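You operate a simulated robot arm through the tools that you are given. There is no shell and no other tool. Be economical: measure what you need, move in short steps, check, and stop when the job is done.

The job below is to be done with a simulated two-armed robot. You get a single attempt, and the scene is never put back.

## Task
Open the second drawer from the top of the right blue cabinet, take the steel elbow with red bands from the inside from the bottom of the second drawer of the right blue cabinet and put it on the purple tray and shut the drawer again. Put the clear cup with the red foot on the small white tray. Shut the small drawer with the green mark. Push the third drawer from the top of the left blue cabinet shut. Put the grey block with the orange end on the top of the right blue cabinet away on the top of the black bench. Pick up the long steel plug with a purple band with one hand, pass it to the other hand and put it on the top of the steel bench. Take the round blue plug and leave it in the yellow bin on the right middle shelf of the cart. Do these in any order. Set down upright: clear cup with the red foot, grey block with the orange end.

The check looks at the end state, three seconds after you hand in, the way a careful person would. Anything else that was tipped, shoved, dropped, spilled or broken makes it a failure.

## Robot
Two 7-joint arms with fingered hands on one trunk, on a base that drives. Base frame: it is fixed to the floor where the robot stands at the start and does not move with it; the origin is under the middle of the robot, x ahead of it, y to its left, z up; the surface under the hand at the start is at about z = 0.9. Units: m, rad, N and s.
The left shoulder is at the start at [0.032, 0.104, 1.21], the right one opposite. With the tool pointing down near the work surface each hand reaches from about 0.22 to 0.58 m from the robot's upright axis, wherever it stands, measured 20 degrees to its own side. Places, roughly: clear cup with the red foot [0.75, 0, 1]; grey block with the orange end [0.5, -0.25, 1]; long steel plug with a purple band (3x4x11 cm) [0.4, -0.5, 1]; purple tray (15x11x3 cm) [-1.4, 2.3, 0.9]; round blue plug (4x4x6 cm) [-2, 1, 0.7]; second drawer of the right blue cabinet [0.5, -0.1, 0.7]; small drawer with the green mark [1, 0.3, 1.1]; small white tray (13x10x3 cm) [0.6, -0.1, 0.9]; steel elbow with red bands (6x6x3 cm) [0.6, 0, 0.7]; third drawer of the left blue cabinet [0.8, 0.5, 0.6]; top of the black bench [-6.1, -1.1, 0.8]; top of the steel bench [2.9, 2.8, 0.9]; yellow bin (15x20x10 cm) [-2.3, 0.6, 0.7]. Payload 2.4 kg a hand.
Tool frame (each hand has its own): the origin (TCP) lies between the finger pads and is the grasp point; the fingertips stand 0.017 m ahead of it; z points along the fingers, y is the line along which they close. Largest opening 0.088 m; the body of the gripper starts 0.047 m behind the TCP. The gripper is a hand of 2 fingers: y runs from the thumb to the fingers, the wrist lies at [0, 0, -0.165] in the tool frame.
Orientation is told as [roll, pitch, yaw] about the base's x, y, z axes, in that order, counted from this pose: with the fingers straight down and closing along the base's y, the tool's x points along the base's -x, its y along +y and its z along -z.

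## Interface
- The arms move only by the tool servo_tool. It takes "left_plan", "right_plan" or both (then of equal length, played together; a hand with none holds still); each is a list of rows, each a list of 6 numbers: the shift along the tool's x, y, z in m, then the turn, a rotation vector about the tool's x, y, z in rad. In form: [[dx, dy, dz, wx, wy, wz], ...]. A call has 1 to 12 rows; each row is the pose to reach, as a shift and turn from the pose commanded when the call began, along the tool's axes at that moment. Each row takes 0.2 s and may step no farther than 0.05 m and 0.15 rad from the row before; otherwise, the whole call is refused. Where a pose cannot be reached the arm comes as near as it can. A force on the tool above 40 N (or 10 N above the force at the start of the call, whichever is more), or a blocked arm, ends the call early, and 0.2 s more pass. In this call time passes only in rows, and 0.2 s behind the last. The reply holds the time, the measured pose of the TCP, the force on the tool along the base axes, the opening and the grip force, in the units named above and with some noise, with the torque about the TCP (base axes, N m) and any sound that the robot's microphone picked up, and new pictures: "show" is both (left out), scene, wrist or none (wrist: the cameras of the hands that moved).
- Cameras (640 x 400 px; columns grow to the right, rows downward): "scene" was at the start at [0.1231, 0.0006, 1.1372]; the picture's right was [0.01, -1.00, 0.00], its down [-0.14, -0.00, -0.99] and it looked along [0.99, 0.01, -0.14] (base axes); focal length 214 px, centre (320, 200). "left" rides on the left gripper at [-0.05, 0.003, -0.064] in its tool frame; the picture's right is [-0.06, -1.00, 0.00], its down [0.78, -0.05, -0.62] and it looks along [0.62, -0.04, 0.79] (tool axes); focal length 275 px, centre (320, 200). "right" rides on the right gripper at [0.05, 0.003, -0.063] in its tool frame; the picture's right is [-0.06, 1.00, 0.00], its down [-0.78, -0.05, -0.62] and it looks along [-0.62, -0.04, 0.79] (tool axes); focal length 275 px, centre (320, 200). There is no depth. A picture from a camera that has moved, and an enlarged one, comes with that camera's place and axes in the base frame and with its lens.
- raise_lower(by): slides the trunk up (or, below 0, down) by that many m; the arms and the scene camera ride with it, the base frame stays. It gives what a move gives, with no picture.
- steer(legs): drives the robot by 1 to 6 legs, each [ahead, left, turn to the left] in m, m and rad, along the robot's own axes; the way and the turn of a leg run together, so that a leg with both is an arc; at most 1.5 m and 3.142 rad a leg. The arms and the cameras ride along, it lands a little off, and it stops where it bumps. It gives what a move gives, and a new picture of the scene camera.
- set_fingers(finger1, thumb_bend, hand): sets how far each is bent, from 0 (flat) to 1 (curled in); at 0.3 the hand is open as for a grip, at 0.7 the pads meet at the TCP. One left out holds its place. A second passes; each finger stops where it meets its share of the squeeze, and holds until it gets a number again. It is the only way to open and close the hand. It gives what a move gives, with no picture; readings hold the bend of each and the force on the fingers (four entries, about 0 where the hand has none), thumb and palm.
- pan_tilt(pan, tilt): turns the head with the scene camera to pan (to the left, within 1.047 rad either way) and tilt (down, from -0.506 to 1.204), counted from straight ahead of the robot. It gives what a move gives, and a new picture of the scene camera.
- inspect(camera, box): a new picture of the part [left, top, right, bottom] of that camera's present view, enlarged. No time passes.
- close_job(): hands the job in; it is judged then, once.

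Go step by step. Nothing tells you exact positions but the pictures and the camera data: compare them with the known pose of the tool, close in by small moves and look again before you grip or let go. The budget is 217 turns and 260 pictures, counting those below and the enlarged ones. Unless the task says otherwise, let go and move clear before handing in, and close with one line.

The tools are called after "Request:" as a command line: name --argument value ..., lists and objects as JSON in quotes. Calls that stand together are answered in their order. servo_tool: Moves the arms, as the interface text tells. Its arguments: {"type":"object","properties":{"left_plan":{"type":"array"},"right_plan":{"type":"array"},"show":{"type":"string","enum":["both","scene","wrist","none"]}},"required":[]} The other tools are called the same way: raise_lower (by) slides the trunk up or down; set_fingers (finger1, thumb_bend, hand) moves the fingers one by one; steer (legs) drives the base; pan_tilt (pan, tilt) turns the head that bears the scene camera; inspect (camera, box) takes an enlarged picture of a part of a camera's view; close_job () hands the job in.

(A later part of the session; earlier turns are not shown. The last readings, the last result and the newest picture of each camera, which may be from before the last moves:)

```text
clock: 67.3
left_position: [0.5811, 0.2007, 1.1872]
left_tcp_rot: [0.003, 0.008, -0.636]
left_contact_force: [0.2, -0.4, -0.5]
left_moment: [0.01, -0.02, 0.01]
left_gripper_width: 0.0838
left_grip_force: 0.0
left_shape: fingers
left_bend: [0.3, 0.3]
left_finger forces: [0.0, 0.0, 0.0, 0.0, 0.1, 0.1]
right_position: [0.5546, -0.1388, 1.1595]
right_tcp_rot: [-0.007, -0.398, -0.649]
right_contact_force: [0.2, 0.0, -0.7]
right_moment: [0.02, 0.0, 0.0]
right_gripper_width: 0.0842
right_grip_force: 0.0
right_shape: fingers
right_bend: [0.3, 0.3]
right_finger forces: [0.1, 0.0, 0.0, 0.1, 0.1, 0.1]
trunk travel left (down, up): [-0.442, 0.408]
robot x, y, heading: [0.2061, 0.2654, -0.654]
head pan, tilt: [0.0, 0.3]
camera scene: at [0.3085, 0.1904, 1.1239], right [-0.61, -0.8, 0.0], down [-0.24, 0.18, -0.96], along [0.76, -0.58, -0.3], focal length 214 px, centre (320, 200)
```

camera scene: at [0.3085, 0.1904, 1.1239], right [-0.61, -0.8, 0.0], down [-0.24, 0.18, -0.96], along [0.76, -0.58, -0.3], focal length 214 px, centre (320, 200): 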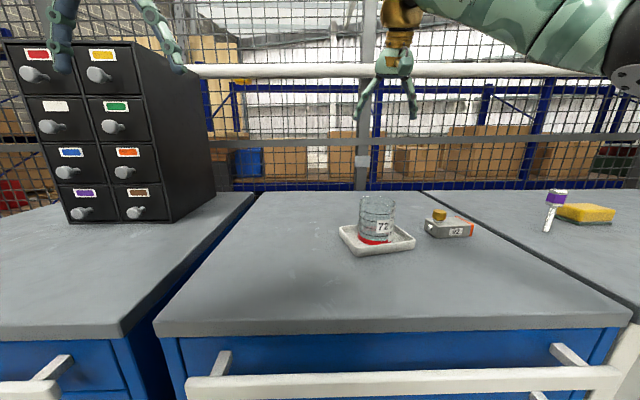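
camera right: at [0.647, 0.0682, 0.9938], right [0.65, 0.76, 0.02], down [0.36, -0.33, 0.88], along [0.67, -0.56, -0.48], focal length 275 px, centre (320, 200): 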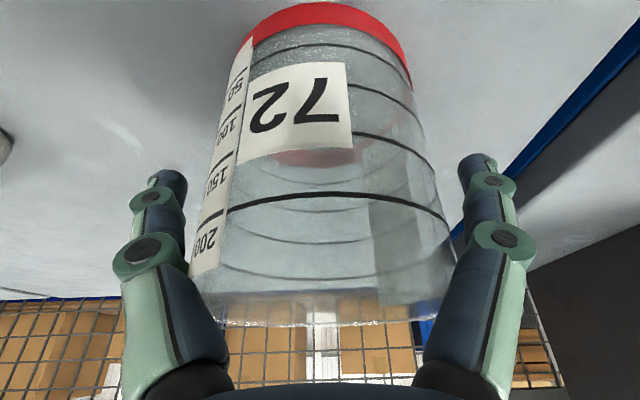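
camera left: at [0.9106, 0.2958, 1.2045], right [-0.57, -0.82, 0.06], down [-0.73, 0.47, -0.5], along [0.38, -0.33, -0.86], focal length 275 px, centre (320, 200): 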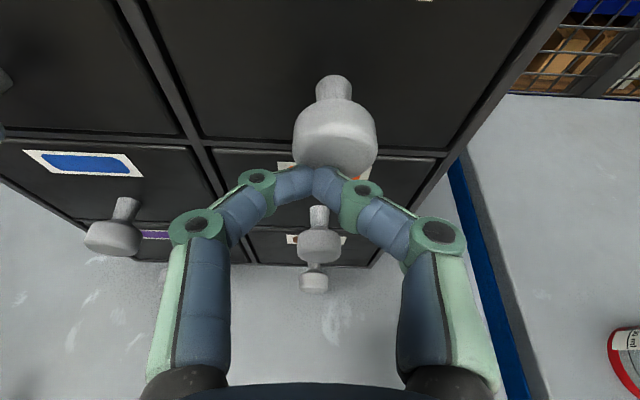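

The cup stands in the tray. Next is the right cabinet's second drawer: I'll back off, then turn the right hand to point forward with the jaws vertical, to grip its handle.

Request:
steer --legs '[[-0.31, 0, 0.008]]'

Request:
servo_tool --right_plan '[[0.004, 0, -0.002, -0.071, -0.071, 0.108], [0.008, 0, -0.003, -0.143, -0.143, 0.216], [0.012, 0, -0.005, -0.214, -0.214, 0.324], [0.016, 0, -0.007, -0.286, -0.286, 0.432], [0.02, 0, -0.009, -0.357, -0.357, 0.54], [0.024, 0, -0.011, -0.429, -0.429, 0.648], [0.028, 0, -0.012, -0.5, -0.5, 0.756], [0.032, 0, -0.014, -0.572, -0.572, 0.864], [0.037, 0, -0.0156, -0.643, -0.643, 0.972], [0.037, 0, -0.0156, -0.715, -0.715, 1.08], [0.037, 0, -0.0156, -0.786, -0.786, 1.188], [0.037, 0, -0.0156, -0.858, -0.858, 1.297]]' --show "both"

```text
clock: 69.4
left_position: [0.3268, 0.3948, 1.188]
left_tcp_rot: [0.002, 0.006, -0.623]
left_contact_force: [0.5, 0.6, -0.4]
left_moment: [0.04, 0.01, 0.01]
left_gripper_width: 0.0836
left_grip_force: 0.2
left_shape: fingers
left_bend: [0.3, 0.3]
left_finger forces: [0.0, 0.0, 0.1, 0.0, 0.0, 0.0]
right_position: [0.3072, 0.0562, 1.1581]
right_tcp_rot: [-0.007, -0.4, -0.636]
right_contact_force: [-0.2, 0.4, -0.1]
right_moment: [-0.01, 0.0, -0.03]
right_gripper_width: 0.0838
right_grip_force: 0.0
right_shape: fingers
right_bend: [0.3, 0.3]
right_finger forces: [0.0, 0.0, 0.0, 0.0, 0.0, 0.0]
trunk travel left (down, up): [-0.442, 0.408]
robot x, y, heading: [-0.0475, 0.4556, -0.638]
head pan, tilt: [0.0, 0.3]
camera scene: at [0.0562, 0.3818, 1.1239], right [-0.6, -0.8, 0.0], down [-0.24, 0.18, -0.96], along [0.77, -0.57, -0.3], focal length 214 px, centre (320, 200)
```

scene: 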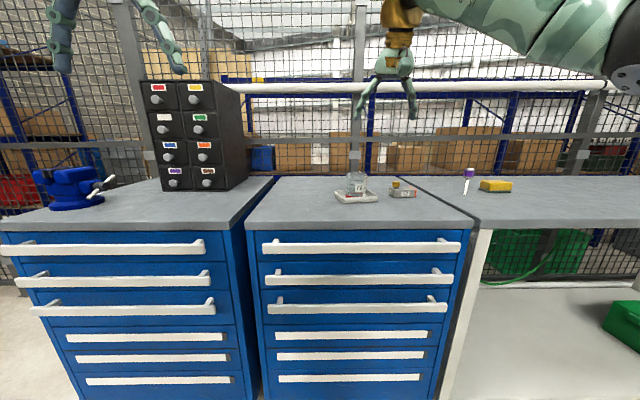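

```text
clock: 72.0
left_position: [0.3275, 0.3957, 1.1876]
left_tcp_rot: [0.001, 0.006, -0.623]
left_contact_force: [0.3, 0.0, -0.8]
left_moment: [-0.03, 0.01, 0.03]
left_gripper_width: 0.0834
left_grip_force: 0.1
left_shape: fingers
left_bend: [0.3, 0.3]
left_finger forces: [0.0, 0.0, 0.0, 0.1, 0.1, 0.1]
right_position: [0.2214, 0.0076, 1.1566]
right_tcp_rot: [1.521, -0.075, -2.121]
right_contact_force: [-0.2, 0.7, 0.3]
right_moment: [0.05, -0.01, -0.04]
right_gripper_width: 0.0839
right_grip_force: 0.1
right_shape: fingers
right_bend: [0.3, 0.3]
right_finger forces: [0.0, 0.0, 0.1, 0.0, 0.1, 0.0]
right hand out of reach, approached as far as the arm can: row 9, 10, 11, 12
trunk travel left (down, up): [-0.442, 0.408]
robot x, y, heading: [-0.0459, 0.4556, -0.636]
head pan, tilt: [0.0, 0.3]
camera scene: at [0.0566, 0.3817, 1.1239], right [-0.6, -0.8, 0.0], down [-0.24, 0.18, -0.96], along [0.77, -0.57, -0.3], focal length 214 px, centre (320, 200)
camera right: at [0.1931, 0.0842, 1.158], right [0.05, -0.02, 1.0], down [-0.94, -0.34, 0.04], along [0.34, -0.94, -0.03], focal length 275 px, centre (320, 200)
```

scene: 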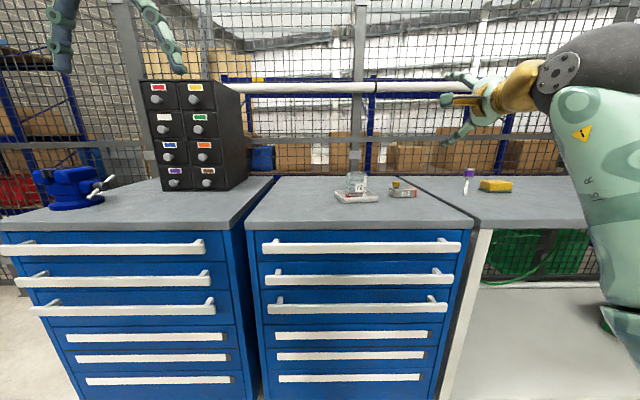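
right: 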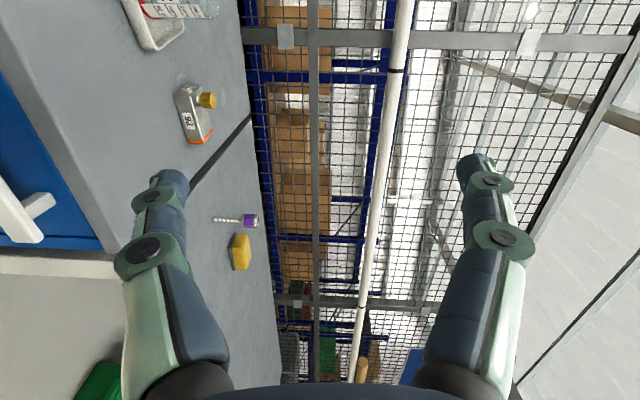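

The right hand now points forward with jaws vertical. I'll lower the trunk, straighten the aim and go to handle height (z≈0.757).

Request:
raise_lower --by -0.25

Request:
servo_tool --right_plan '[[0, -0.03, 0, -0.01, -0.02, 0.015], [0.01, -0.06, 0, -0.02, -0.04, 0.03], [0.02, -0.09, 0, -0.03, -0.06, 0.045], [0.03, -0.12, 0, -0.04, -0.08, 0.06], [0.04, -0.15, 0, -0.05, -0.09, 0.075]]' --show "both"

```text
clock: 74.6
left_position: [0.3279, 0.3946, 0.9374]
left_tcp_rot: [0.003, 0.006, -0.623]
left_contact_force: [0.3, 0.4, -0.5]
left_moment: [0.03, 0.01, 0.0]
left_gripper_width: 0.0839
left_grip_force: 0.0
left_shape: fingers
left_bend: [0.3, 0.3]
left_finger forces: [0.0, 0.0, 0.0, 0.0, 0.0, 0.0]
right_position: [0.2403, -0.0058, 0.8384]
right_tcp_rot: [1.374, -0.064, -2.11]
right_contact_force: [-0.2, -1.1, -0.4]
right_moment: [-0.03, 0.0, -0.01]
right_gripper_width: 0.084
right_grip_force: 0.0
right_shape: fingers
right_bend: [0.3, 0.3]
right_finger forces: [0.1, 0.1, 0.1, 0.0, 0.0, 0.0]
trunk travel left (down, up): [-0.192, 0.658]
robot x, y, heading: [-0.0442, 0.4532, -0.635]
head pan, tilt: [0.0, 0.3]
```

```text
clock: 75.7
left_position: [0.3284, 0.3949, 0.937]
left_tcp_rot: [0.001, 0.008, -0.624]
left_contact_force: [0.6, -0.5, 0.5]
left_moment: [0.0, 0.01, -0.04]
left_gripper_width: 0.0837
left_grip_force: 0.1
left_shape: fingers
left_bend: [0.3, 0.3]
left_finger forces: [0.0, 0.0, 0.0, 0.0, 0.1, 0.1]
right_position: [0.2214, -0.0138, 0.744]
right_tcp_rot: [1.488, -0.172, -2.214]
right_contact_force: [-0.5, -0.4, -0.8]
right_moment: [-0.01, 0.01, -0.02]
right_gripper_width: 0.0841
right_grip_force: 0.0
right_shape: fingers
right_bend: [0.3, 0.3]
right_finger forces: [0.0, 0.0, 0.1, 0.0, 0.0, 0.1]
trunk travel left (down, up): [-0.192, 0.658]
robot x, y, heading: [-0.045, 0.4555, -0.637]
head pan, tilt: [0.0, 0.3]
stopped in row 5 (right hand): the arm was blocked; the commanded pose is now the measured one
camera scene: at [0.0633, 0.3764, 0.8734], right [-0.6, -0.8, 0.0], down [-0.24, 0.18, -0.96], along [0.77, -0.57, -0.3], focal length 214 px, centre (320, 200)
camera right: at [0.2006, 0.0645, 0.7432], right [0.13, 0.04, 0.99], down [-0.96, -0.24, 0.14], along [0.25, -0.97, 0.0], focal length 275 px, centre (320, 200)
```

scene: 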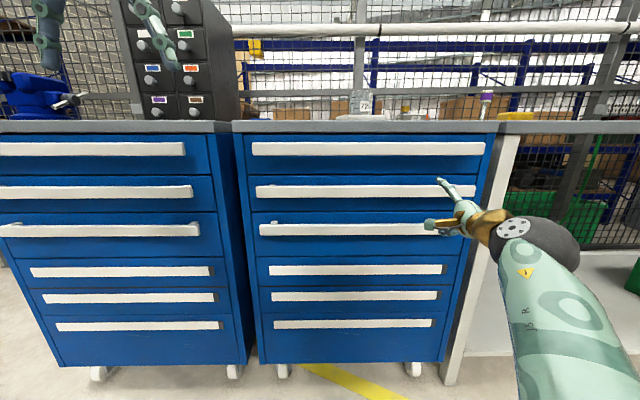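
right: 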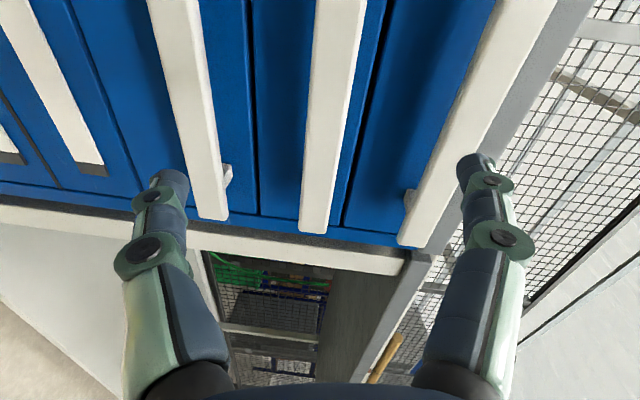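

Bar 2 is centred between the jaws but I'm near its right end. I'll drive left 11 cm so the grip is near the middle.

Request:
steer --legs '[[0, 0.11, 0]]'

Request:
inspect --camera "right" --box '[0, 0, 640, 400]'

```text
clock: 76.9
left_position: [0.3925, 0.4824, 0.9377]
left_tcp_rot: [0.003, 0.008, -0.624]
left_contact_force: [0.4, 0.1, -0.1]
left_moment: [0.01, 0.03, 0.01]
left_gripper_width: 0.0834
left_grip_force: 0.0
left_shape: fingers
left_bend: [0.3, 0.3]
left_finger forces: [0.0, 0.0, 0.0, 0.0, 0.0, 0.0]
right_position: [0.2863, 0.073, 0.7446]
right_tcp_rot: [1.487, -0.171, -2.215]
right_contact_force: [-0.3, -0.2, 0.0]
right_moment: [0.02, 0.0, 0.03]
right_gripper_width: 0.084
right_grip_force: 0.1
right_shape: fingers
right_bend: [0.3, 0.3]
right_finger forces: [0.0, 0.0, 0.0, 0.0, 0.0, 0.0]
trunk travel left (down, up): [-0.192, 0.658]
robot x, y, heading: [0.0232, 0.5456, -0.635]
head pan, tilt: [0.0, 0.3]
camera scene: at [0.1281, 0.4636, 0.8734], right [-0.6, -0.8, 0.0], down [-0.24, 0.18, -0.96], along [0.77, -0.57, -0.3], focal length 214 px, centre (320, 200)
```

scene: 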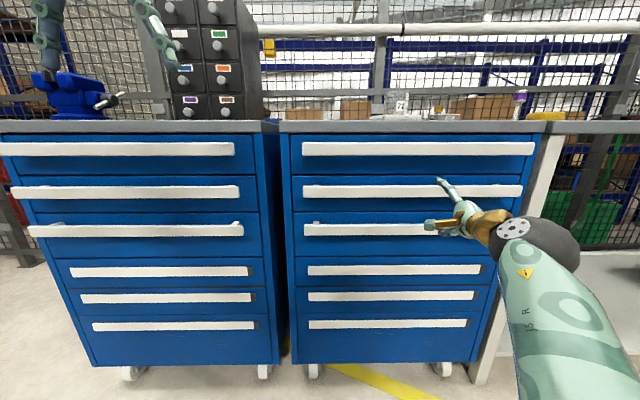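

```text
1.00 times, centred on (320, 200) of right (not enlarged: the box is as wide or as high as the picture)
camera zoom: at [0.2653, 0.1521, 0.7426], right [0.13, 0.04, 0.99], down [-0.96, -0.25, 0.14], along [0.25, -0.97, 0.0], focal length 275 px, centre (320, 200)
```

zoom: 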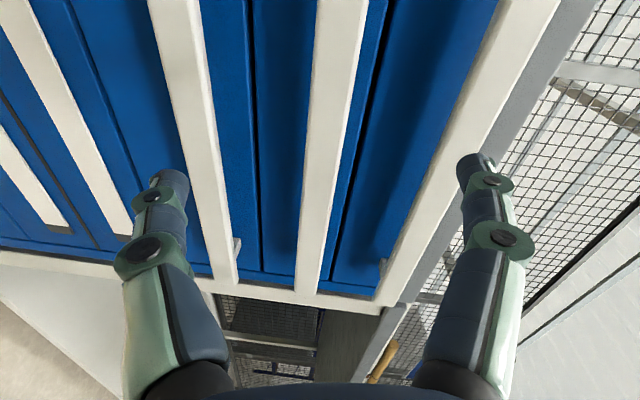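

Hand is at v≈0.23 with bar 2 about 1 cm above jaw centre. I'll narrow the jaws slightly and advance onto the bar.

Request:
set_fingers --hand "right" --finger1 0.4 --thumb_bend 0.4

Request:
servo_tool --right_plan '[[0, 0.012, 0.01, 0, 0, 0], [0, 0.014, 0.03, 0, 0, 0], [0, 0.016, 0.05, 0, 0, 0], [0, 0.017, 0.065, 0, 0, 0], [0, 0.018, 0.078, 0, 0, 0]]' --show "both"

```text
clock: 77.9
left_position: [0.3929, 0.4822, 0.9367]
left_tcp_rot: [0.003, 0.008, -0.624]
left_contact_force: [0.1, -0.9, -0.4]
left_moment: [-0.01, 0.03, 0.04]
left_gripper_width: 0.0836
left_grip_force: 0.1
left_shape: fingers
left_bend: [0.3, 0.3]
left_finger forces: [0.0, 0.0, 0.0, 0.1, 0.0, 0.0]
right_position: [0.2862, 0.0731, 0.743]
right_tcp_rot: [1.487, -0.17, -2.215]
right_contact_force: [0.1, -0.9, -0.2]
right_moment: [0.02, 0.0, 0.0]
right_gripper_width: 0.0625
right_grip_force: 0.2
right_shape: fingers
right_bend: [0.4, 0.4]
right_finger forces: [0.0, 0.0, 0.0, 0.0, 0.1, 0.0]
trunk travel left (down, up): [-0.192, 0.658]
robot x, y, heading: [0.0213, 0.5433, -0.639]
head pan, tilt: [0.0, 0.3]
```

```text
clock: 79.1
left_position: [0.3923, 0.4833, 0.9376]
left_tcp_rot: [0.001, 0.007, -0.623]
left_contact_force: [-0.3, -0.7, -0.4]
left_moment: [0.04, -0.01, -0.01]
left_gripper_width: 0.0839
left_grip_force: 0.1
left_shape: fingers
left_bend: [0.3, 0.3]
left_finger forces: [0.0, 0.0, 0.0, 0.1, 0.1, 0.0]
right_position: [0.3512, 0.0261, 0.7564]
right_tcp_rot: [1.488, -0.169, -2.216]
right_contact_force: [-0.1, -0.2, 0.8]
right_moment: [-0.01, -0.04, -0.01]
right_gripper_width: 0.0624
right_grip_force: 0.0
right_shape: fingers
right_bend: [0.4, 0.4]
right_finger forces: [0.0, 0.0, 0.0, 0.0, 0.0, 0.0]
trunk travel left (down, up): [-0.192, 0.658]
robot x, y, heading: [0.0216, 0.5407, -0.635]
head pan, tilt: [0.0, 0.3]
camera scene: at [0.1281, 0.4637, 0.8734], right [-0.6, -0.8, 0.0], down [-0.24, 0.18, -0.96], along [0.77, -0.57, -0.3], focal length 214 px, centre (320, 200)
camera right: at [0.33, 0.1056, 0.7553], right [0.13, 0.04, 0.99], down [-0.96, -0.25, 0.14], along [0.25, -0.97, 0.0], focal length 275 px, centre (320, 200)
```

scene: 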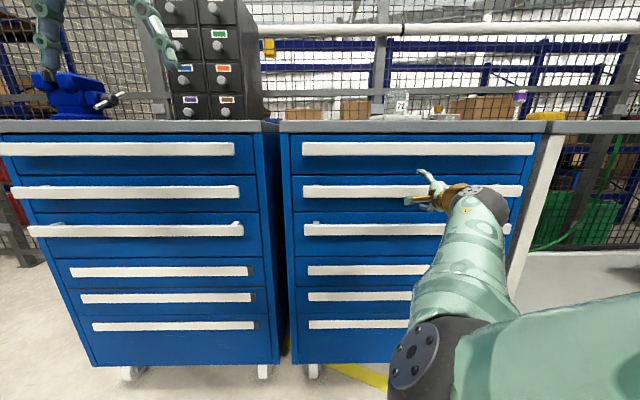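
right: 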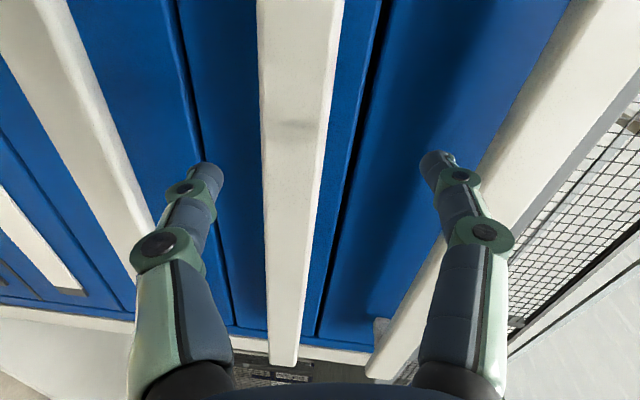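

Bar is close to jaw centre, slightly low. Adjusting 6 mm down, 12 mm in, then gripping.

Request:
servo_tool --right_plan '[[0, -0.006, 0.006, 0, 0, 0], [0, -0.005, 0.014, 0, 0, 0]]' --show "none"

Request:
set_fingers --hand "right" --finger1 0.65 --thumb_bend 0.65

Request:
inspect --camera "right" --box '[0, 0, 640, 400]'

```text
clock: 79.7
left_position: [0.393, 0.4833, 0.9368]
left_tcp_rot: [0.002, 0.005, -0.623]
left_contact_force: [0.0, -0.2, 0.0]
left_moment: [-0.02, 0.05, 0.01]
left_gripper_width: 0.0837
left_grip_force: 0.0
left_shape: fingers
left_bend: [0.3, 0.3]
left_finger forces: [0.0, 0.1, 0.0, 0.1, 0.0, 0.0]
right_position: [0.3602, 0.0189, 0.7482]
right_tcp_rot: [1.486, -0.171, -2.216]
right_contact_force: [0.4, -1.1, 0.4]
right_moment: [0.0, 0.02, -0.01]
right_gripper_width: 0.0625
right_grip_force: 0.0
right_shape: fingers
right_bend: [0.4, 0.4]
right_finger forces: [0.1, 0.0, 0.0, 0.0, 0.0, 0.0]
trunk travel left (down, up): [-0.192, 0.658]
robot x, y, heading: [0.0201, 0.5412, -0.636]
head pan, tilt: [0.0, 0.3]
```

```text
clock: 80.7
left_position: [0.3935, 0.4825, 0.9373]
left_tcp_rot: [0.003, 0.006, -0.622]
left_contact_force: [0.6, 0.0, 0.0]
left_moment: [-0.03, 0.02, 0.02]
left_gripper_width: 0.0835
left_grip_force: 0.1
left_shape: fingers
left_bend: [0.3, 0.3]
left_finger forces: [0.0, 0.0, 0.0, 0.0, 0.1, 0.1]
right_position: [0.3598, 0.0189, 0.7492]
right_tcp_rot: [1.487, -0.172, -2.216]
right_contact_force: [0.7, 0.1, -0.2]
right_moment: [0.0, -0.02, -0.01]
right_gripper_width: 0.0066
right_grip_force: 0.0
right_shape: fingers
right_bend: [0.65, 0.65]
right_finger forces: [0.1, 0.0, 0.1, 0.1, 0.0, 0.0]
trunk travel left (down, up): [-0.192, 0.658]
robot x, y, heading: [0.0215, 0.5428, -0.637]
head pan, tilt: [0.0, 0.3]
```

```text
1.00 times, centred on (320, 200) of right (not enlarged: the box is as wide or as high as the picture)
camera zoom: at [0.3394, 0.0975, 0.7482], right [0.13, 0.04, 0.99], down [-0.96, -0.25, 0.14], along [0.25, -0.97, 0.0], focal length 275 px, centre (320, 200)
```

zoom: 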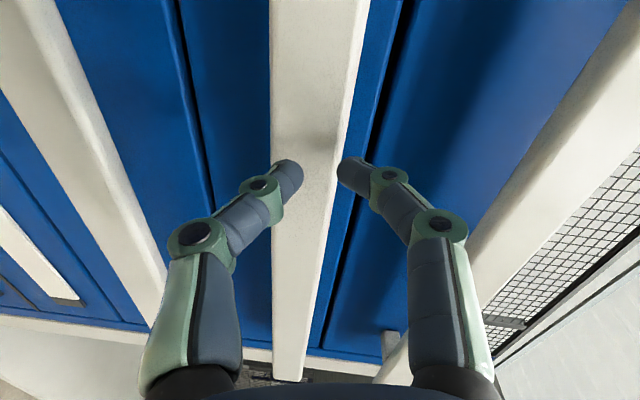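

The jaws closed in front of the bar, so it is about 4 cm farther. Reopening and advancing.

Request:
set_fingers --hand "right" --finger1 0.4 --thumb_bend 0.4

Request:
servo_tool --right_plan '[[0, -0.002, 0.015, 0, 0, 0], [0, -0.001, 0.025, 0, 0, 0], [0, 0, 0.036, 0, 0, 0]]' --show "none"

Request:
set_fingers --hand "right" --finger1 0.65 --thumb_bend 0.65

Request:
inspect --camera "right" --box '[0, 0, 640, 400]'

```text
clock: 81.7
left_position: [0.3925, 0.4826, 0.9367]
left_tcp_rot: [0.002, 0.009, -0.622]
left_contact_force: [0.1, 0.4, -0.1]
left_moment: [-0.02, 0.0, 0.02]
left_gripper_width: 0.0835
left_grip_force: 0.2
left_shape: fingers
left_bend: [0.3, 0.3]
left_finger forces: [0.0, 0.1, 0.1, 0.0, 0.0, 0.0]
right_position: [0.3597, 0.0187, 0.7496]
right_tcp_rot: [1.489, -0.172, -2.214]
right_contact_force: [-0.5, -0.6, 0.5]
right_moment: [0.03, -0.01, 0.0]
right_gripper_width: 0.0612
right_grip_force: 0.1
right_shape: fingers
right_bend: [0.4, 0.4]
right_finger forces: [0.0, 0.1, 0.0, 0.0, 0.0, 0.0]
trunk travel left (down, up): [-0.192, 0.658]
robot x, y, heading: [0.024, 0.5432, -0.638]
head pan, tilt: [0.0, 0.3]
```

```text
clock: 82.5
left_position: [0.3916, 0.4826, 0.9388]
left_tcp_rot: [0.002, 0.007, -0.623]
left_contact_force: [0.4, 0.5, -0.1]
left_moment: [0.0, 0.0, 0.01]
left_gripper_width: 0.0836
left_grip_force: 0.1
left_shape: fingers
left_bend: [0.3, 0.3]
left_finger forces: [0.0, 0.0, 0.0, 0.0, 0.0, 0.0]
right_position: [0.3889, -0.0024, 0.7444]
right_tcp_rot: [1.488, -0.169, -2.214]
right_contact_force: [-0.5, -0.5, 0.0]
right_moment: [-0.02, -0.02, 0.0]
right_gripper_width: 0.0614
right_grip_force: 0.0
right_shape: fingers
right_bend: [0.4, 0.4]
right_finger forces: [0.0, 0.0, 0.1, 0.0, 0.0, 0.1]
trunk travel left (down, up): [-0.192, 0.658]
robot x, y, heading: [0.0201, 0.5441, -0.639]
head pan, tilt: [0.0, 0.3]
```

```text
clock: 83.5
left_position: [0.3931, 0.4825, 0.9365]
left_tcp_rot: [0.002, 0.008, -0.623]
left_contact_force: [0.5, -0.6, -0.3]
left_moment: [-0.01, 0.02, 0.01]
left_gripper_width: 0.0837
left_grip_force: 0.0
left_shape: fingers
left_bend: [0.3, 0.3]
left_finger forces: [0.1, 0.1, 0.0, 0.1, 0.0, 0.0]
right_position: [0.3888, -0.0034, 0.7457]
right_tcp_rot: [1.484, -0.171, -2.214]
right_contact_force: [1.0, -0.6, -5.8]
right_moment: [0.02, -0.04, -0.02]
right_gripper_width: 0.0139
right_grip_force: 3.2
right_shape: fingers
right_bend: [0.65, 0.61]
right_finger forces: [0.1, 0.0, 0.1, 0.0, 6.2, 0.1]
trunk travel left (down, up): [-0.192, 0.658]
robot x, y, heading: [0.02, 0.5404, -0.636]
head pan, tilt: [0.0, 0.3]
```

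```text
1.00 times, centred on (320, 200) of right (not enlarged: the box is as wide or as high as the picture)
camera zoom: at [0.368, 0.0757, 0.7444], right [0.13, 0.04, 0.99], down [-0.96, -0.25, 0.14], along [0.25, -0.97, 0.0], focal length 275 px, centre (320, 200)
```

zoom: 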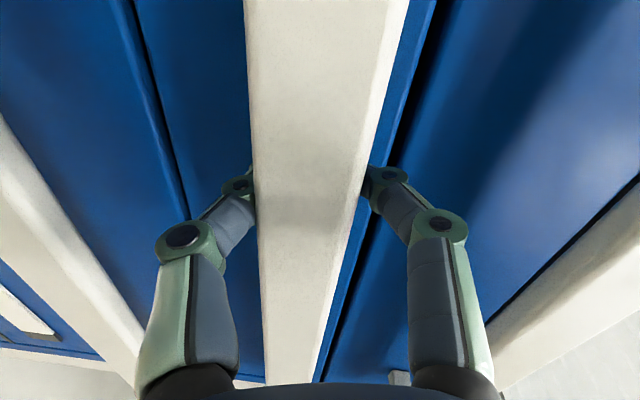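

The fingers have curled around and behind the bar — a solid hook. Pulling the drawer open by driving straight back.

Request:
steer --legs '[[-0.3, 0, 0]]'

```text
clock: 85.5
left_position: [0.1539, 0.6594, 0.936]
left_tcp_rot: [0.002, 0.007, -0.624]
left_contact_force: [0.4, 0.6, 1.0]
left_moment: [0.0, -0.01, -0.04]
left_gripper_width: 0.0835
left_grip_force: 0.0
left_shape: fingers
left_bend: [0.3, 0.3]
left_finger forces: [0.0, 0.1, 0.1, 0.0, 0.0, 0.0]
right_position: [0.1484, 0.1731, 0.7463]
right_tcp_rot: [1.486, -0.171, -2.215]
right_contact_force: [-0.1, -0.2, 0.7]
right_moment: [0.02, 0.02, -0.02]
right_gripper_width: 0.0063
right_grip_force: 0.1
right_shape: fingers
right_bend: [0.65, 0.65]
right_finger forces: [0.0, 0.1, 0.0, 0.0, 0.0, 0.0]
trunk travel left (down, up): [-0.192, 0.658]
robot x, y, heading: [-0.2137, 0.7201, -0.638]
head pan, tilt: [0.0, 0.3]
camera scene: at [-0.1105, 0.6406, 0.8734], right [-0.6, -0.8, 0.0], down [-0.24, 0.18, -0.96], along [0.77, -0.57, -0.3], focal length 214 px, centre (320, 200)
```

scene: 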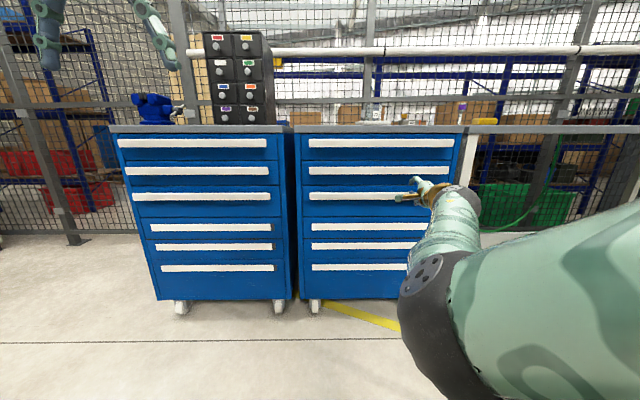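

The hook slipped off and the drawer stayed shut. I'll reopen, drive back up to it, and go in deeper for a firmer squeeze.

Request:
set_fingers --hand "right" --finger1 0.4 --thumb_bend 0.4

Request:
steer --legs '[[0.27, 0, 0]]'

Request:
inspect --camera "right" --box '[0, 0, 640, 400]'

```text
clock: 86.5
left_position: [0.1533, 0.6593, 0.9371]
left_tcp_rot: [0.002, 0.007, -0.624]
left_contact_force: [0.3, 0.9, 1.0]
left_moment: [0.0, 0.01, 0.0]
left_gripper_width: 0.0842
left_grip_force: 0.1
left_shape: fingers
left_bend: [0.3, 0.3]
left_finger forces: [0.0, 0.0, 0.1, 0.0, 0.1, 0.0]
right_position: [0.1492, 0.1744, 0.7454]
right_tcp_rot: [1.486, -0.172, -2.214]
right_contact_force: [-1.0, 0.5, 0.4]
right_moment: [0.01, 0.01, 0.02]
right_gripper_width: 0.0613
right_grip_force: 0.0
right_shape: fingers
right_bend: [0.4, 0.4]
right_finger forces: [0.1, 0.0, 0.1, 0.0, 0.1, 0.0]
trunk travel left (down, up): [-0.192, 0.658]
robot x, y, heading: [-0.2175, 0.7182, -0.638]
head pan, tilt: [0.0, 0.3]
```

```text
clock: 88.4
left_position: [0.3688, 0.5017, 0.9385]
left_tcp_rot: [0.001, 0.007, -0.619]
left_contact_force: [0.2, -0.1, 0.1]
left_moment: [-0.04, -0.01, 0.0]
left_gripper_width: 0.0838
left_grip_force: 0.0
left_shape: fingers
left_bend: [0.3, 0.3]
left_finger forces: [0.0, 0.0, 0.0, 0.1, 0.1, 0.1]
right_position: [0.3649, 0.0183, 0.7465]
right_tcp_rot: [1.486, -0.171, -2.212]
right_contact_force: [0.1, 0.6, -0.6]
right_moment: [0.0, -0.04, 0.0]
right_gripper_width: 0.0616
right_grip_force: 0.1
right_shape: fingers
right_bend: [0.4, 0.4]
right_finger forces: [0.1, 0.0, 0.1, 0.0, 0.0, 0.0]
trunk travel left (down, up): [-0.192, 0.658]
robot x, y, heading: [-0.0047, 0.5595, -0.64]
head pan, tilt: [0.0, 0.3]
camera scene: at [0.1039, 0.4829, 0.8734], right [-0.59, -0.81, 0.0], down [-0.24, 0.18, -0.96], along [0.77, -0.57, -0.3], focal length 214 px, centre (320, 200)
```

scene: 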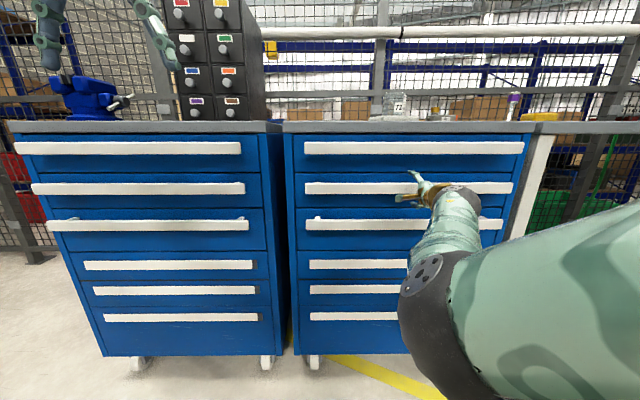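

```text
1.00 times, centred on (320, 200) of right (not enlarged: the box is as wide or as high as the picture)
camera zoom: at [0.345, 0.0961, 0.7452], right [0.13, 0.04, 0.99], down [-0.96, -0.25, 0.14], along [0.25, -0.97, 0.0], focal length 275 px, centre (320, 200)
```

zoom: 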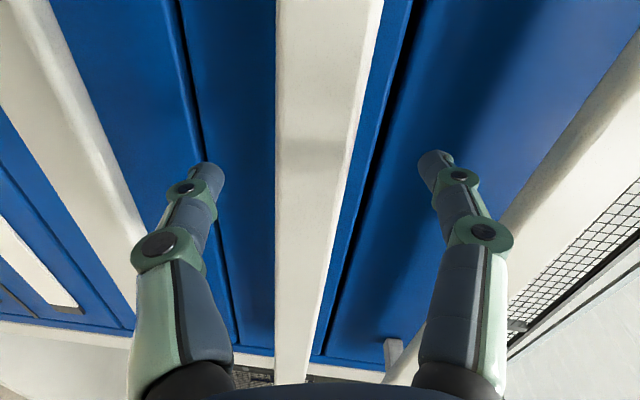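

Advancing 5 cm deeper over the bar, then squeezing harder.

Request:
servo_tool --right_plan '[[0, 0.001, 0.015, 0, 0, 0], [0, 0.002, 0.03, 0, 0, 0], [0, 0.003, 0.042, 0, 0, 0], [0, 0.004, 0.052, 0, 0, 0]]' --show "none"

Request:
set_fingers --hand "right" --finger1 0.9 --thumb_bend 0.9

Request:
inspect --camera "right" --box '[0, 0, 640, 400]'

```text
clock: 89.4
left_position: [0.3662, 0.5027, 0.9386]
left_tcp_rot: [0.002, 0.007, -0.621]
left_contact_force: [-0.1, -0.2, 0.8]
left_moment: [0.01, 0.0, 0.0]
left_gripper_width: 0.0836
left_grip_force: 0.2
left_shape: fingers
left_bend: [0.3, 0.3]
left_finger forces: [0.0, 0.0, 0.1, 0.1, 0.1, 0.0]
right_position: [0.4034, -0.0089, 0.7425]
right_tcp_rot: [1.48, -0.168, -2.207]
right_contact_force: [-21.4, 18.7, -5.7]
right_moment: [-0.79, -0.82, 0.29]
right_gripper_width: 0.0657
right_grip_force: 14.3
right_shape: fingers
right_bend: [0.46, 0.4]
right_finger forces: [28.5, 0.0, 0.1, 0.0, 0.0, 0.0]
trunk travel left (down, up): [-0.192, 0.658]
robot x, y, heading: [-0.0013, 0.564, -0.635]
head pan, tilt: [0.0, 0.3]
stopped in row 4 (right hand): the force on the tool passed its limit at 44 N (the readings are from after the stop); the commanded pose is now the measured one
```

```text
clock: 90.4
left_position: [0.3674, 0.5026, 0.9364]
left_tcp_rot: [0.002, 0.007, -0.619]
left_contact_force: [-0.8, -1.1, 0.5]
left_moment: [0.0, 0.0, 0.01]
left_gripper_width: 0.0835
left_grip_force: 0.1
left_shape: fingers
left_bend: [0.3, 0.3]
left_finger forces: [0.0, 0.1, 0.0, 0.0, 0.1, 0.0]
right_position: [0.4065, -0.0115, 0.7431]
right_tcp_rot: [1.48, -0.168, -2.21]
right_contact_force: [1.6, -0.9, -1.6]
right_moment: [-0.03, -0.04, 0.0]
right_gripper_width: 0.0
right_grip_force: 0.7
right_shape: fingers
right_bend: [0.84, 0.76]
right_finger forces: [0.0, 0.1, 0.0, 0.0, 2.3, 0.0]
trunk travel left (down, up): [-0.192, 0.658]
robot x, y, heading: [-0.0056, 0.5581, -0.64]
head pan, tilt: [0.0, 0.3]
```

```text
1.00 times, centred on (320, 200) of right (not enlarged: the box is as wide or as high as the picture)
camera zoom: at [0.3843, 0.0668, 0.7429], right [0.14, 0.03, 0.99], down [-0.96, -0.25, 0.14], along [0.25, -0.97, 0.0], focal length 275 px, centre (320, 200)
```

zoom: 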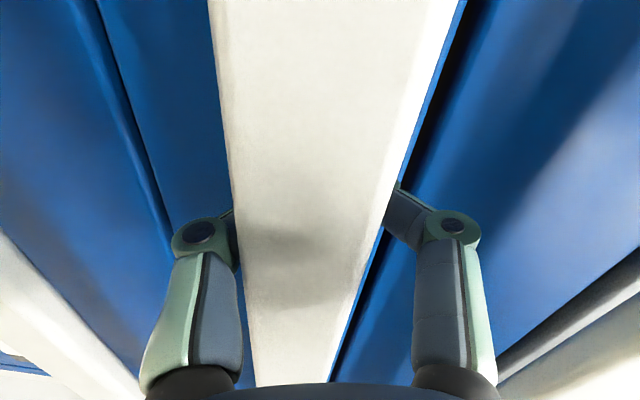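

Fingers are fully closed behind the bar now. Pulling by driving back.

Request:
steer --legs '[[-0.1, 0, 0], [-0.2, 0, 0]]'

```text
clock: 92.8
left_position: [0.1208, 0.6827, 0.937]
left_tcp_rot: [0.003, 0.007, -0.625]
left_contact_force: [-0.7, 0.1, 0.5]
left_moment: [0.0, 0.04, -0.02]
left_gripper_width: 0.0837
left_grip_force: 0.2
left_shape: fingers
left_bend: [0.3, 0.3]
left_finger forces: [0.0, 0.0, 0.0, 0.0, 0.0, 0.1]
right_position: [0.1567, 0.1682, 0.7444]
right_tcp_rot: [1.482, -0.169, -2.213]
right_contact_force: [0.8, -1.0, -1.3]
right_moment: [-0.01, -0.07, 0.02]
right_gripper_width: 0.0001
right_grip_force: 1.3
right_shape: fingers
right_bend: [0.9, 0.77]
right_finger forces: [0.1, 0.0, 0.0, 0.0, 1.8, 0.0]
trunk travel left (down, up): [-0.192, 0.658]
robot x, y, heading: [-0.2481, 0.7433, -0.639]
head pan, tilt: [0.0, 0.3]
camera scene: at [-0.1419, 0.6643, 0.8734], right [-0.6, -0.8, 0.0], down [-0.24, 0.18, -0.96], along [0.77, -0.57, -0.3], focal length 214 px, centre (320, 200)
```

scene: 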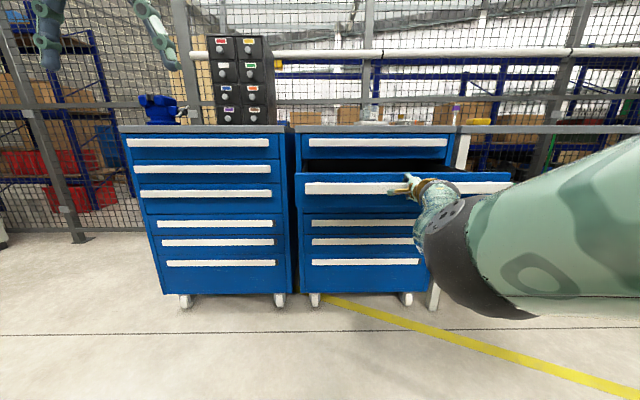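

The drawer is open about 30 cm. Releasing the bar, backing off, then raising the trunk to look inside.

Request:
set_fingers --hand "right" --finger1 0.35 --thumb_bend 0.35

Request:
servo_tool --right_plan '[[0, -0.002, -0.03, 0, 0, 0], [0, -0.004, -0.07, 0, 0, 0], [0, -0.006, -0.1, 0, 0, 0]]' --show "none"

Request:
raise_lower --by 0.3

Request:
pan_tilt --pan -0.1 --tilt 0.75

```text
clock: 93.8
left_position: [0.1227, 0.6821, 0.9377]
left_tcp_rot: [0.002, 0.008, -0.625]
left_contact_force: [0.6, -0.1, 0.2]
left_moment: [0.03, 0.05, 0.02]
left_gripper_width: 0.0835
left_grip_force: 0.1
left_shape: fingers
left_bend: [0.3, 0.3]
left_finger forces: [0.0, 0.0, 0.0, 0.1, 0.0, 0.0]
right_position: [0.1568, 0.1679, 0.744]
right_tcp_rot: [1.485, -0.169, -2.214]
right_contact_force: [0.2, -0.3, 0.4]
right_moment: [0.01, 0.0, 0.01]
right_gripper_width: 0.0727
right_grip_force: 0.0
right_shape: fingers
right_bend: [0.35, 0.35]
right_finger forces: [0.1, 0.0, 0.0, 0.1, 0.1, 0.0]
trunk travel left (down, up): [-0.192, 0.658]
robot x, y, heading: [-0.2469, 0.749, -0.642]
head pan, tilt: [0.0, 0.3]
```

```text
clock: 94.6
left_position: [0.1229, 0.6824, 0.9374]
left_tcp_rot: [0.002, 0.008, -0.624]
left_contact_force: [-0.3, -0.5, -0.3]
left_moment: [0.0, -0.01, 0.01]
left_gripper_width: 0.0837
left_grip_force: 0.0
left_shape: fingers
left_bend: [0.3, 0.3]
left_finger forces: [0.0, 0.0, 0.1, 0.1, 0.0, 0.0]
right_position: [0.0728, 0.2282, 0.7456]
right_tcp_rot: [1.481, -0.169, -2.213]
right_contact_force: [-0.2, -0.1, -0.3]
right_moment: [0.0, -0.03, 0.0]
right_gripper_width: 0.0726
right_grip_force: 0.2
right_shape: fingers
right_bend: [0.35, 0.35]
right_finger forces: [0.1, 0.1, 0.1, 0.1, 0.0, 0.1]
trunk travel left (down, up): [-0.192, 0.658]
robot x, y, heading: [-0.2477, 0.7452, -0.644]
head pan, tilt: [0.0, 0.3]
```

```text
clock: 97.6
left_position: [0.1216, 0.6821, 1.2363]
left_tcp_rot: [0.002, 0.008, -0.625]
left_contact_force: [0.0, -0.4, -0.4]
left_moment: [-0.03, 0.01, 0.03]
left_gripper_width: 0.0838
left_grip_force: 0.1
left_shape: fingers
left_bend: [0.3, 0.3]
left_finger forces: [0.1, 0.0, 0.0, 0.0, 0.0, 0.0]
right_position: [0.0773, 0.2284, 1.0466]
right_tcp_rot: [1.482, -0.169, -2.213]
right_contact_force: [0.6, 0.2, 0.2]
right_moment: [0.02, 0.05, -0.03]
right_gripper_width: 0.0726
right_grip_force: 0.1
right_shape: fingers
right_bend: [0.35, 0.35]
right_finger forces: [0.0, 0.1, 0.1, 0.1, 0.0, 0.0]
trunk travel left (down, up): [-0.492, 0.358]
robot x, y, heading: [-0.2498, 0.7442, -0.641]
head pan, tilt: [0.0, 0.3]
```

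```text
clock: 98.5
left_position: [0.1228, 0.6815, 1.2366]
left_tcp_rot: [0.002, 0.007, -0.626]
left_contact_force: [-0.2, 0.3, 0.1]
left_moment: [-0.04, 0.04, -0.01]
left_gripper_width: 0.0837
left_grip_force: 0.0
left_shape: fingers
left_bend: [0.3, 0.3]
left_finger forces: [0.0, 0.1, 0.1, 0.0, 0.1, 0.0]
right_position: [0.075, 0.2282, 1.0458]
right_tcp_rot: [1.483, -0.171, -2.215]
right_contact_force: [0.5, 1.0, 0.5]
right_moment: [0.02, -0.01, -0.04]
right_gripper_width: 0.0728
right_grip_force: 0.1
right_shape: fingers
right_bend: [0.35, 0.35]
right_finger forces: [0.0, 0.0, 0.0, 0.1, 0.1, 0.0]
trunk travel left (down, up): [-0.492, 0.358]
robot x, y, heading: [-0.2477, 0.7444, -0.639]
head pan, tilt: [-0.099, 0.75]
camera scene: at [-0.1567, 0.673, 1.1409], right [-0.61, -0.79, 0.0], down [-0.49, 0.38, -0.79], along [0.62, -0.48, -0.62], focal length 214 px, centre (320, 200)
```

scene: 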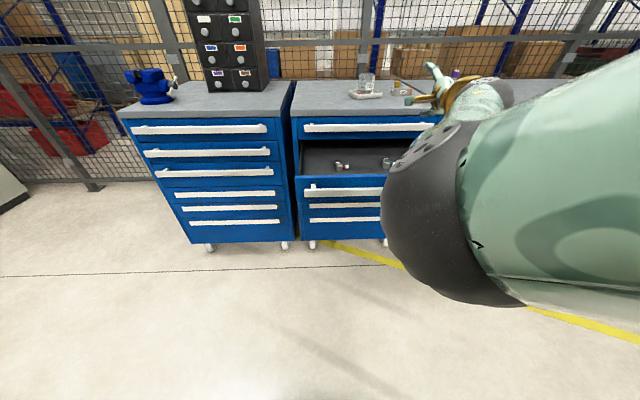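

I see at least two small objects in the drawer. Zooming to identify the elbow with red bands.

Request:
inspect --camera "scene" --box '[290, 125, 410, 200]'

```text
5.33 times, centred on (350, 162) of scene
camera zoom: at [-0.1567, 0.673, 1.1409], right [-0.61, -0.79, 0.0], down [-0.49, 0.38, -0.79], along [0.62, -0.48, -0.62], focal length 1144 px, centre (160, 400)
```

zoom: 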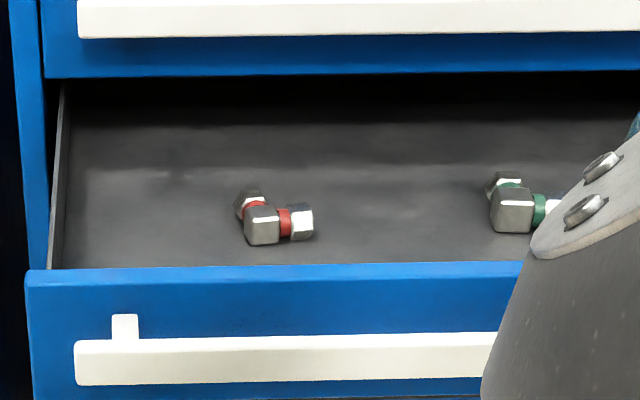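

The red-banded elbow is at roughly u 0.24, v 0.35 on the drawer floor. First I'll fold the right hand back to pointing down so it's out of the way.

Request:
servo_tool --right_plan '[[0, 0, -0.015, 0.086, 0.086, -0.086], [0, 0, -0.03, 0.172, 0.172, -0.172], [0, 0, -0.045, 0.258, 0.258, -0.258], [0, 0, -0.06, 0.344, 0.344, -0.344], [0, 0, -0.075, 0.43, 0.43, -0.43], [0, 0, -0.09, 0.516, 0.516, -0.516], [0, 0, -0.105, 0.602, 0.602, -0.602], [0, 0, -0.12, 0.688, 0.688, -0.688], [0, 0, -0.135, 0.774, 0.774, -0.774], [0, 0, -0.15, 0.86, 0.86, -0.86], [0, 0, -0.16, 0.946, 0.946, -0.946], [0, 0, -0.17, 1.032, 1.032, -1.032]]' --show "none"

```text
clock: 101.1
left_position: [0.1216, 0.6831, 1.2374]
left_tcp_rot: [0.002, 0.007, -0.625]
left_contact_force: [-0.4, 0.4, -0.3]
left_moment: [-0.02, -0.02, -0.03]
left_gripper_width: 0.0836
left_grip_force: 0.0
left_shape: fingers
left_bend: [0.3, 0.3]
left_finger forces: [0.0, 0.1, 0.0, 0.0, 0.0, 0.0]
right_position: [-0.057, 0.3325, 1.0618]
right_tcp_rot: [0.008, -0.103, -0.822]
right_contact_force: [-0.5, -0.6, -0.4]
right_moment: [0.01, 0.01, 0.03]
right_gripper_width: 0.0727
right_grip_force: 0.0
right_shape: fingers
right_bend: [0.35, 0.35]
right_finger forces: [0.0, 0.0, 0.0, 0.1, 0.0, 0.1]
trunk travel left (down, up): [-0.492, 0.358]
robot x, y, heading: [-0.2478, 0.7396, -0.64]
head pan, tilt: [-0.099, 0.75]
```

Now straightening and raising the right hand, and driving in toward the open drawer.

Request:
servo_tool --right_plan '[[0, 0, -0.04, 0, 0.02, -0.03], [0, 0, -0.08, 0, 0.04, -0.06], [0, 0, -0.12, 0, 0.06, -0.09], [0, 0, -0.16, 0, 0.08, -0.12], [0, 0, -0.2, 0, 0.1, -0.15], [0, 0, -0.24, 0, 0.103, -0.18], [0, 0, -0.28, 0, 0.103, -0.18]]' --show "none"

Request:
steer --legs '[[0, -0.18, 0], [0.4, 0, 0]]'

```text
clock: 102.7
left_position: [0.1224, 0.683, 1.2362]
left_tcp_rot: [0.002, 0.006, -0.626]
left_contact_force: [0.6, -0.2, -0.7]
left_moment: [-0.03, 0.02, 0.0]
left_gripper_width: 0.0833
left_grip_force: 0.1
left_shape: fingers
left_bend: [0.3, 0.3]
left_finger forces: [0.0, 0.1, 0.0, 0.0, 0.0, 0.1]
right_position: [-0.0786, 0.3521, 1.341]
right_tcp_rot: [0.001, -0.001, -0.639]
right_contact_force: [-0.6, -0.9, 0.8]
right_moment: [-0.03, -0.02, -0.02]
right_gripper_width: 0.0726
right_grip_force: 0.1
right_shape: fingers
right_bend: [0.35, 0.35]
right_finger forces: [0.0, 0.0, 0.0, 0.1, 0.1, 0.0]
trunk travel left (down, up): [-0.492, 0.358]
robot x, y, heading: [-0.2455, 0.7448, -0.639]
head pan, tilt: [-0.099, 0.75]
```

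```text
clock: 106.2
left_position: [0.3244, 0.3038, 1.2373]
left_tcp_rot: [0.002, 0.008, -0.632]
left_contact_force: [-1.1, -0.3, -0.8]
left_moment: [0.02, 0.0, 0.03]
left_gripper_width: 0.0838
left_grip_force: 0.1
left_shape: fingers
left_bend: [0.3, 0.3]
left_finger forces: [0.1, 0.0, 0.1, 0.0, 0.0, 0.1]
right_position: [0.1218, -0.0251, 1.3407]
right_tcp_rot: [-0.001, -0.003, -0.646]
right_contact_force: [0.5, 0.6, 0.0]
right_moment: [-0.02, 0.04, 0.0]
right_gripper_width: 0.0726
right_grip_force: 0.1
right_shape: fingers
right_bend: [0.35, 0.35]
right_finger forces: [0.0, 0.1, 0.0, 0.0, 0.0, 0.0]
trunk travel left (down, up): [-0.492, 0.358]
robot x, y, heading: [-0.0478, 0.3689, -0.646]
head pan, tilt: [-0.099, 0.75]
camera scene: at [0.0373, 0.2935, 1.1337], right [-0.68, -0.73, 0.0], down [-0.5, 0.46, -0.73], along [0.54, -0.5, -0.68], focal length 214 px, centre (320, 200)
```

scene: 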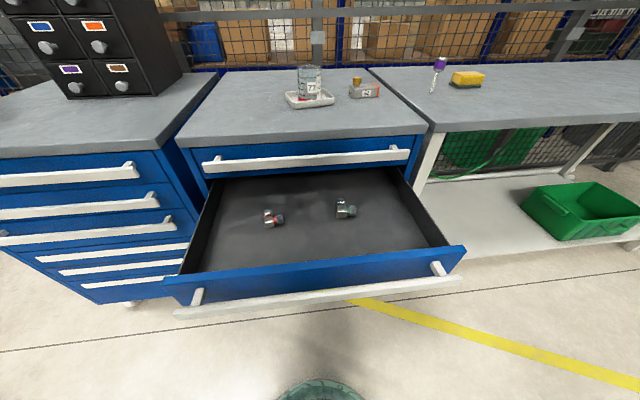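

Clear view: elbow at about u 0.255, v 0.342. I'll lower the trunk and bring the left hand, tilted forward, above the elbow for a wrist look.

Request:
raise_lower --by -0.25

Request:
servo_tool --left_plan '[[-0.03, -0.02, 0.01, 0, -0.06, 0], [-0.06, -0.04, 0.02, 0, -0.12, 0], [-0.09, -0.06, 0.04, 0, -0.18, 0], [-0.12, -0.08, 0.07, 0, -0.24, 0], [-0.15, -0.09, 0.1, 0, -0.3, 0], [-0.17, -0.095, 0.13, 0, -0.35, 0], [-0.175, -0.095, 0.17, 0, -0.35, 0]]' --show "both"

```text
clock: 108.8
left_position: [0.3225, 0.3041, 0.9867]
left_tcp_rot: [0.002, 0.008, -0.632]
left_contact_force: [-0.6, 0.3, 0.1]
left_moment: [0.0, -0.05, 0.0]
left_gripper_width: 0.0835
left_grip_force: 0.1
left_shape: fingers
left_bend: [0.3, 0.3]
left_finger forces: [0.1, 0.0, 0.0, 0.0, 0.1, 0.1]
right_position: [0.12, -0.0249, 1.0911]
right_tcp_rot: [0.0, -0.001, -0.645]
right_contact_force: [-0.5, 0.0, -0.2]
right_moment: [-0.04, 0.02, 0.04]
right_gripper_width: 0.0729
right_grip_force: 0.0
right_shape: fingers
right_bend: [0.35, 0.35]
right_finger forces: [0.0, 0.1, 0.0, 0.0, 0.1, 0.1]
trunk travel left (down, up): [-0.242, 0.608]
robot x, y, heading: [-0.0445, 0.3667, -0.644]
head pan, tilt: [-0.099, 0.75]
```

```text
clock: 110.4
left_position: [0.4076, 0.1246, 0.8122]
left_tcp_rot: [0.004, -0.343, -0.635]
left_contact_force: [0.1, 0.1, -1.2]
left_moment: [0.02, -0.04, -0.03]
left_gripper_width: 0.0836
left_grip_force: 0.1
left_shape: fingers
left_bend: [0.3, 0.3]
left_finger forces: [0.0, 0.0, 0.2, 0.1, 0.0, 0.0]
right_position: [0.1204, -0.0252, 1.09]
right_tcp_rot: [-0.001, -0.003, -0.646]
right_contact_force: [0.0, -0.2, 0.1]
right_moment: [0.02, -0.02, -0.02]
right_gripper_width: 0.0727
right_grip_force: 0.0
right_shape: fingers
right_bend: [0.35, 0.35]
right_finger forces: [0.0, 0.0, 0.1, 0.0, 0.0, 0.1]
trunk travel left (down, up): [-0.242, 0.608]
robot x, y, heading: [-0.0472, 0.3705, -0.647]
head pan, tilt: [-0.099, 0.75]
camera scene: at [0.0427, 0.2894, 0.8827], right [-0.68, -0.73, 0.0], down [-0.5, 0.46, -0.73], along [0.54, -0.5, -0.68], focal length 214 px, centre (320, 200)
camera left: at [0.4297, 0.1128, 0.8893], right [-0.54, -0.84, 0.02], down [-0.79, 0.52, 0.32], along [-0.28, 0.16, -0.95], focal length 275 px, centre (320, 200)
```

scene: 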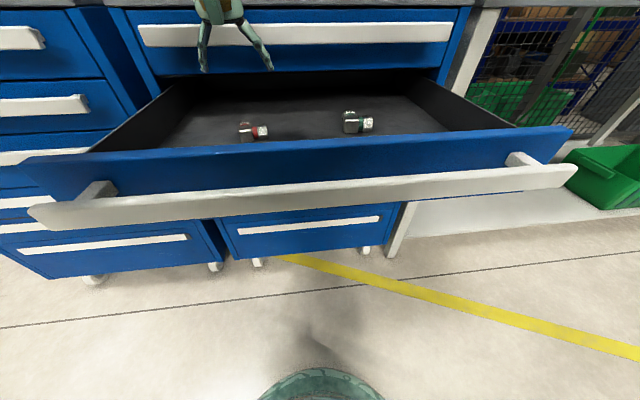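
left: 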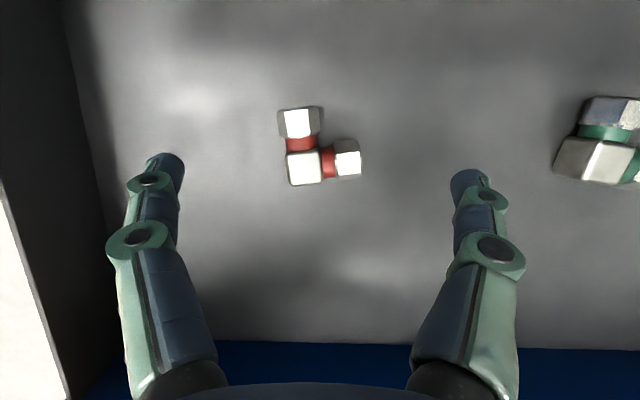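

The elbow's one leg points away from the robot; I'll grip that leg across. Descending partway.

Request:
servo_tool --left_plan '[[-0.005, 0.0107, 0.005, 0, 0, 0], [0.003, 0.0107, 0.027, 0, 0, 0], [0.011, 0.0107, 0.048, 0, 0, 0], [0.0184, 0.0107, 0.068, 0, 0, 0]]' --show "wrist"

```text
clock: 111.4
left_position: [0.4188, 0.1306, 0.7448]
left_tcp_rot: [0.0, -0.344, -0.634]
left_contact_force: [-0.1, -0.5, 0.1]
left_moment: [-0.01, 0.03, 0.01]
left_gripper_width: 0.0837
left_grip_force: 0.0
left_shape: fingers
left_bend: [0.3, 0.3]
left_finger forces: [0.1, 0.1, 0.0, 0.0, 0.0, 0.1]
right_position: [0.1211, -0.0244, 1.0898]
right_tcp_rot: [0.0, -0.002, -0.645]
right_contact_force: [0.3, 0.5, -0.8]
right_moment: [-0.04, 0.0, -0.02]
right_gripper_width: 0.0728
right_grip_force: 0.2
right_shape: fingers
right_bend: [0.35, 0.35]
right_finger forces: [0.0, 0.1, 0.0, 0.0, 0.0, 0.0]
trunk travel left (down, up): [-0.242, 0.608]
robot x, y, heading: [-0.0493, 0.3702, -0.646]
head pan, tilt: [-0.099, 0.75]
camera left: at [0.4417, 0.1186, 0.8218], right [-0.54, -0.84, 0.02], down [-0.79, 0.52, 0.32], along [-0.28, 0.16, -0.95], focal length 275 px, centre (320, 200)
```

left: 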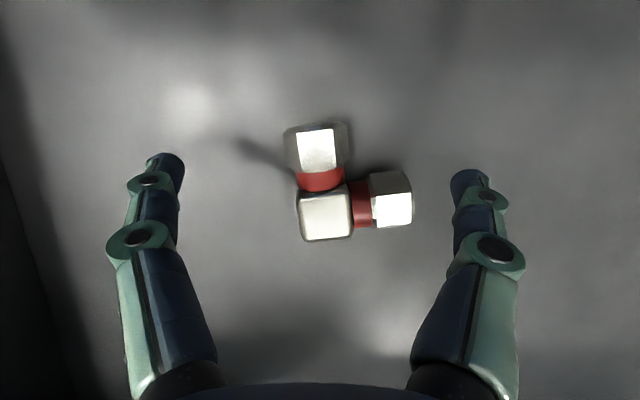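

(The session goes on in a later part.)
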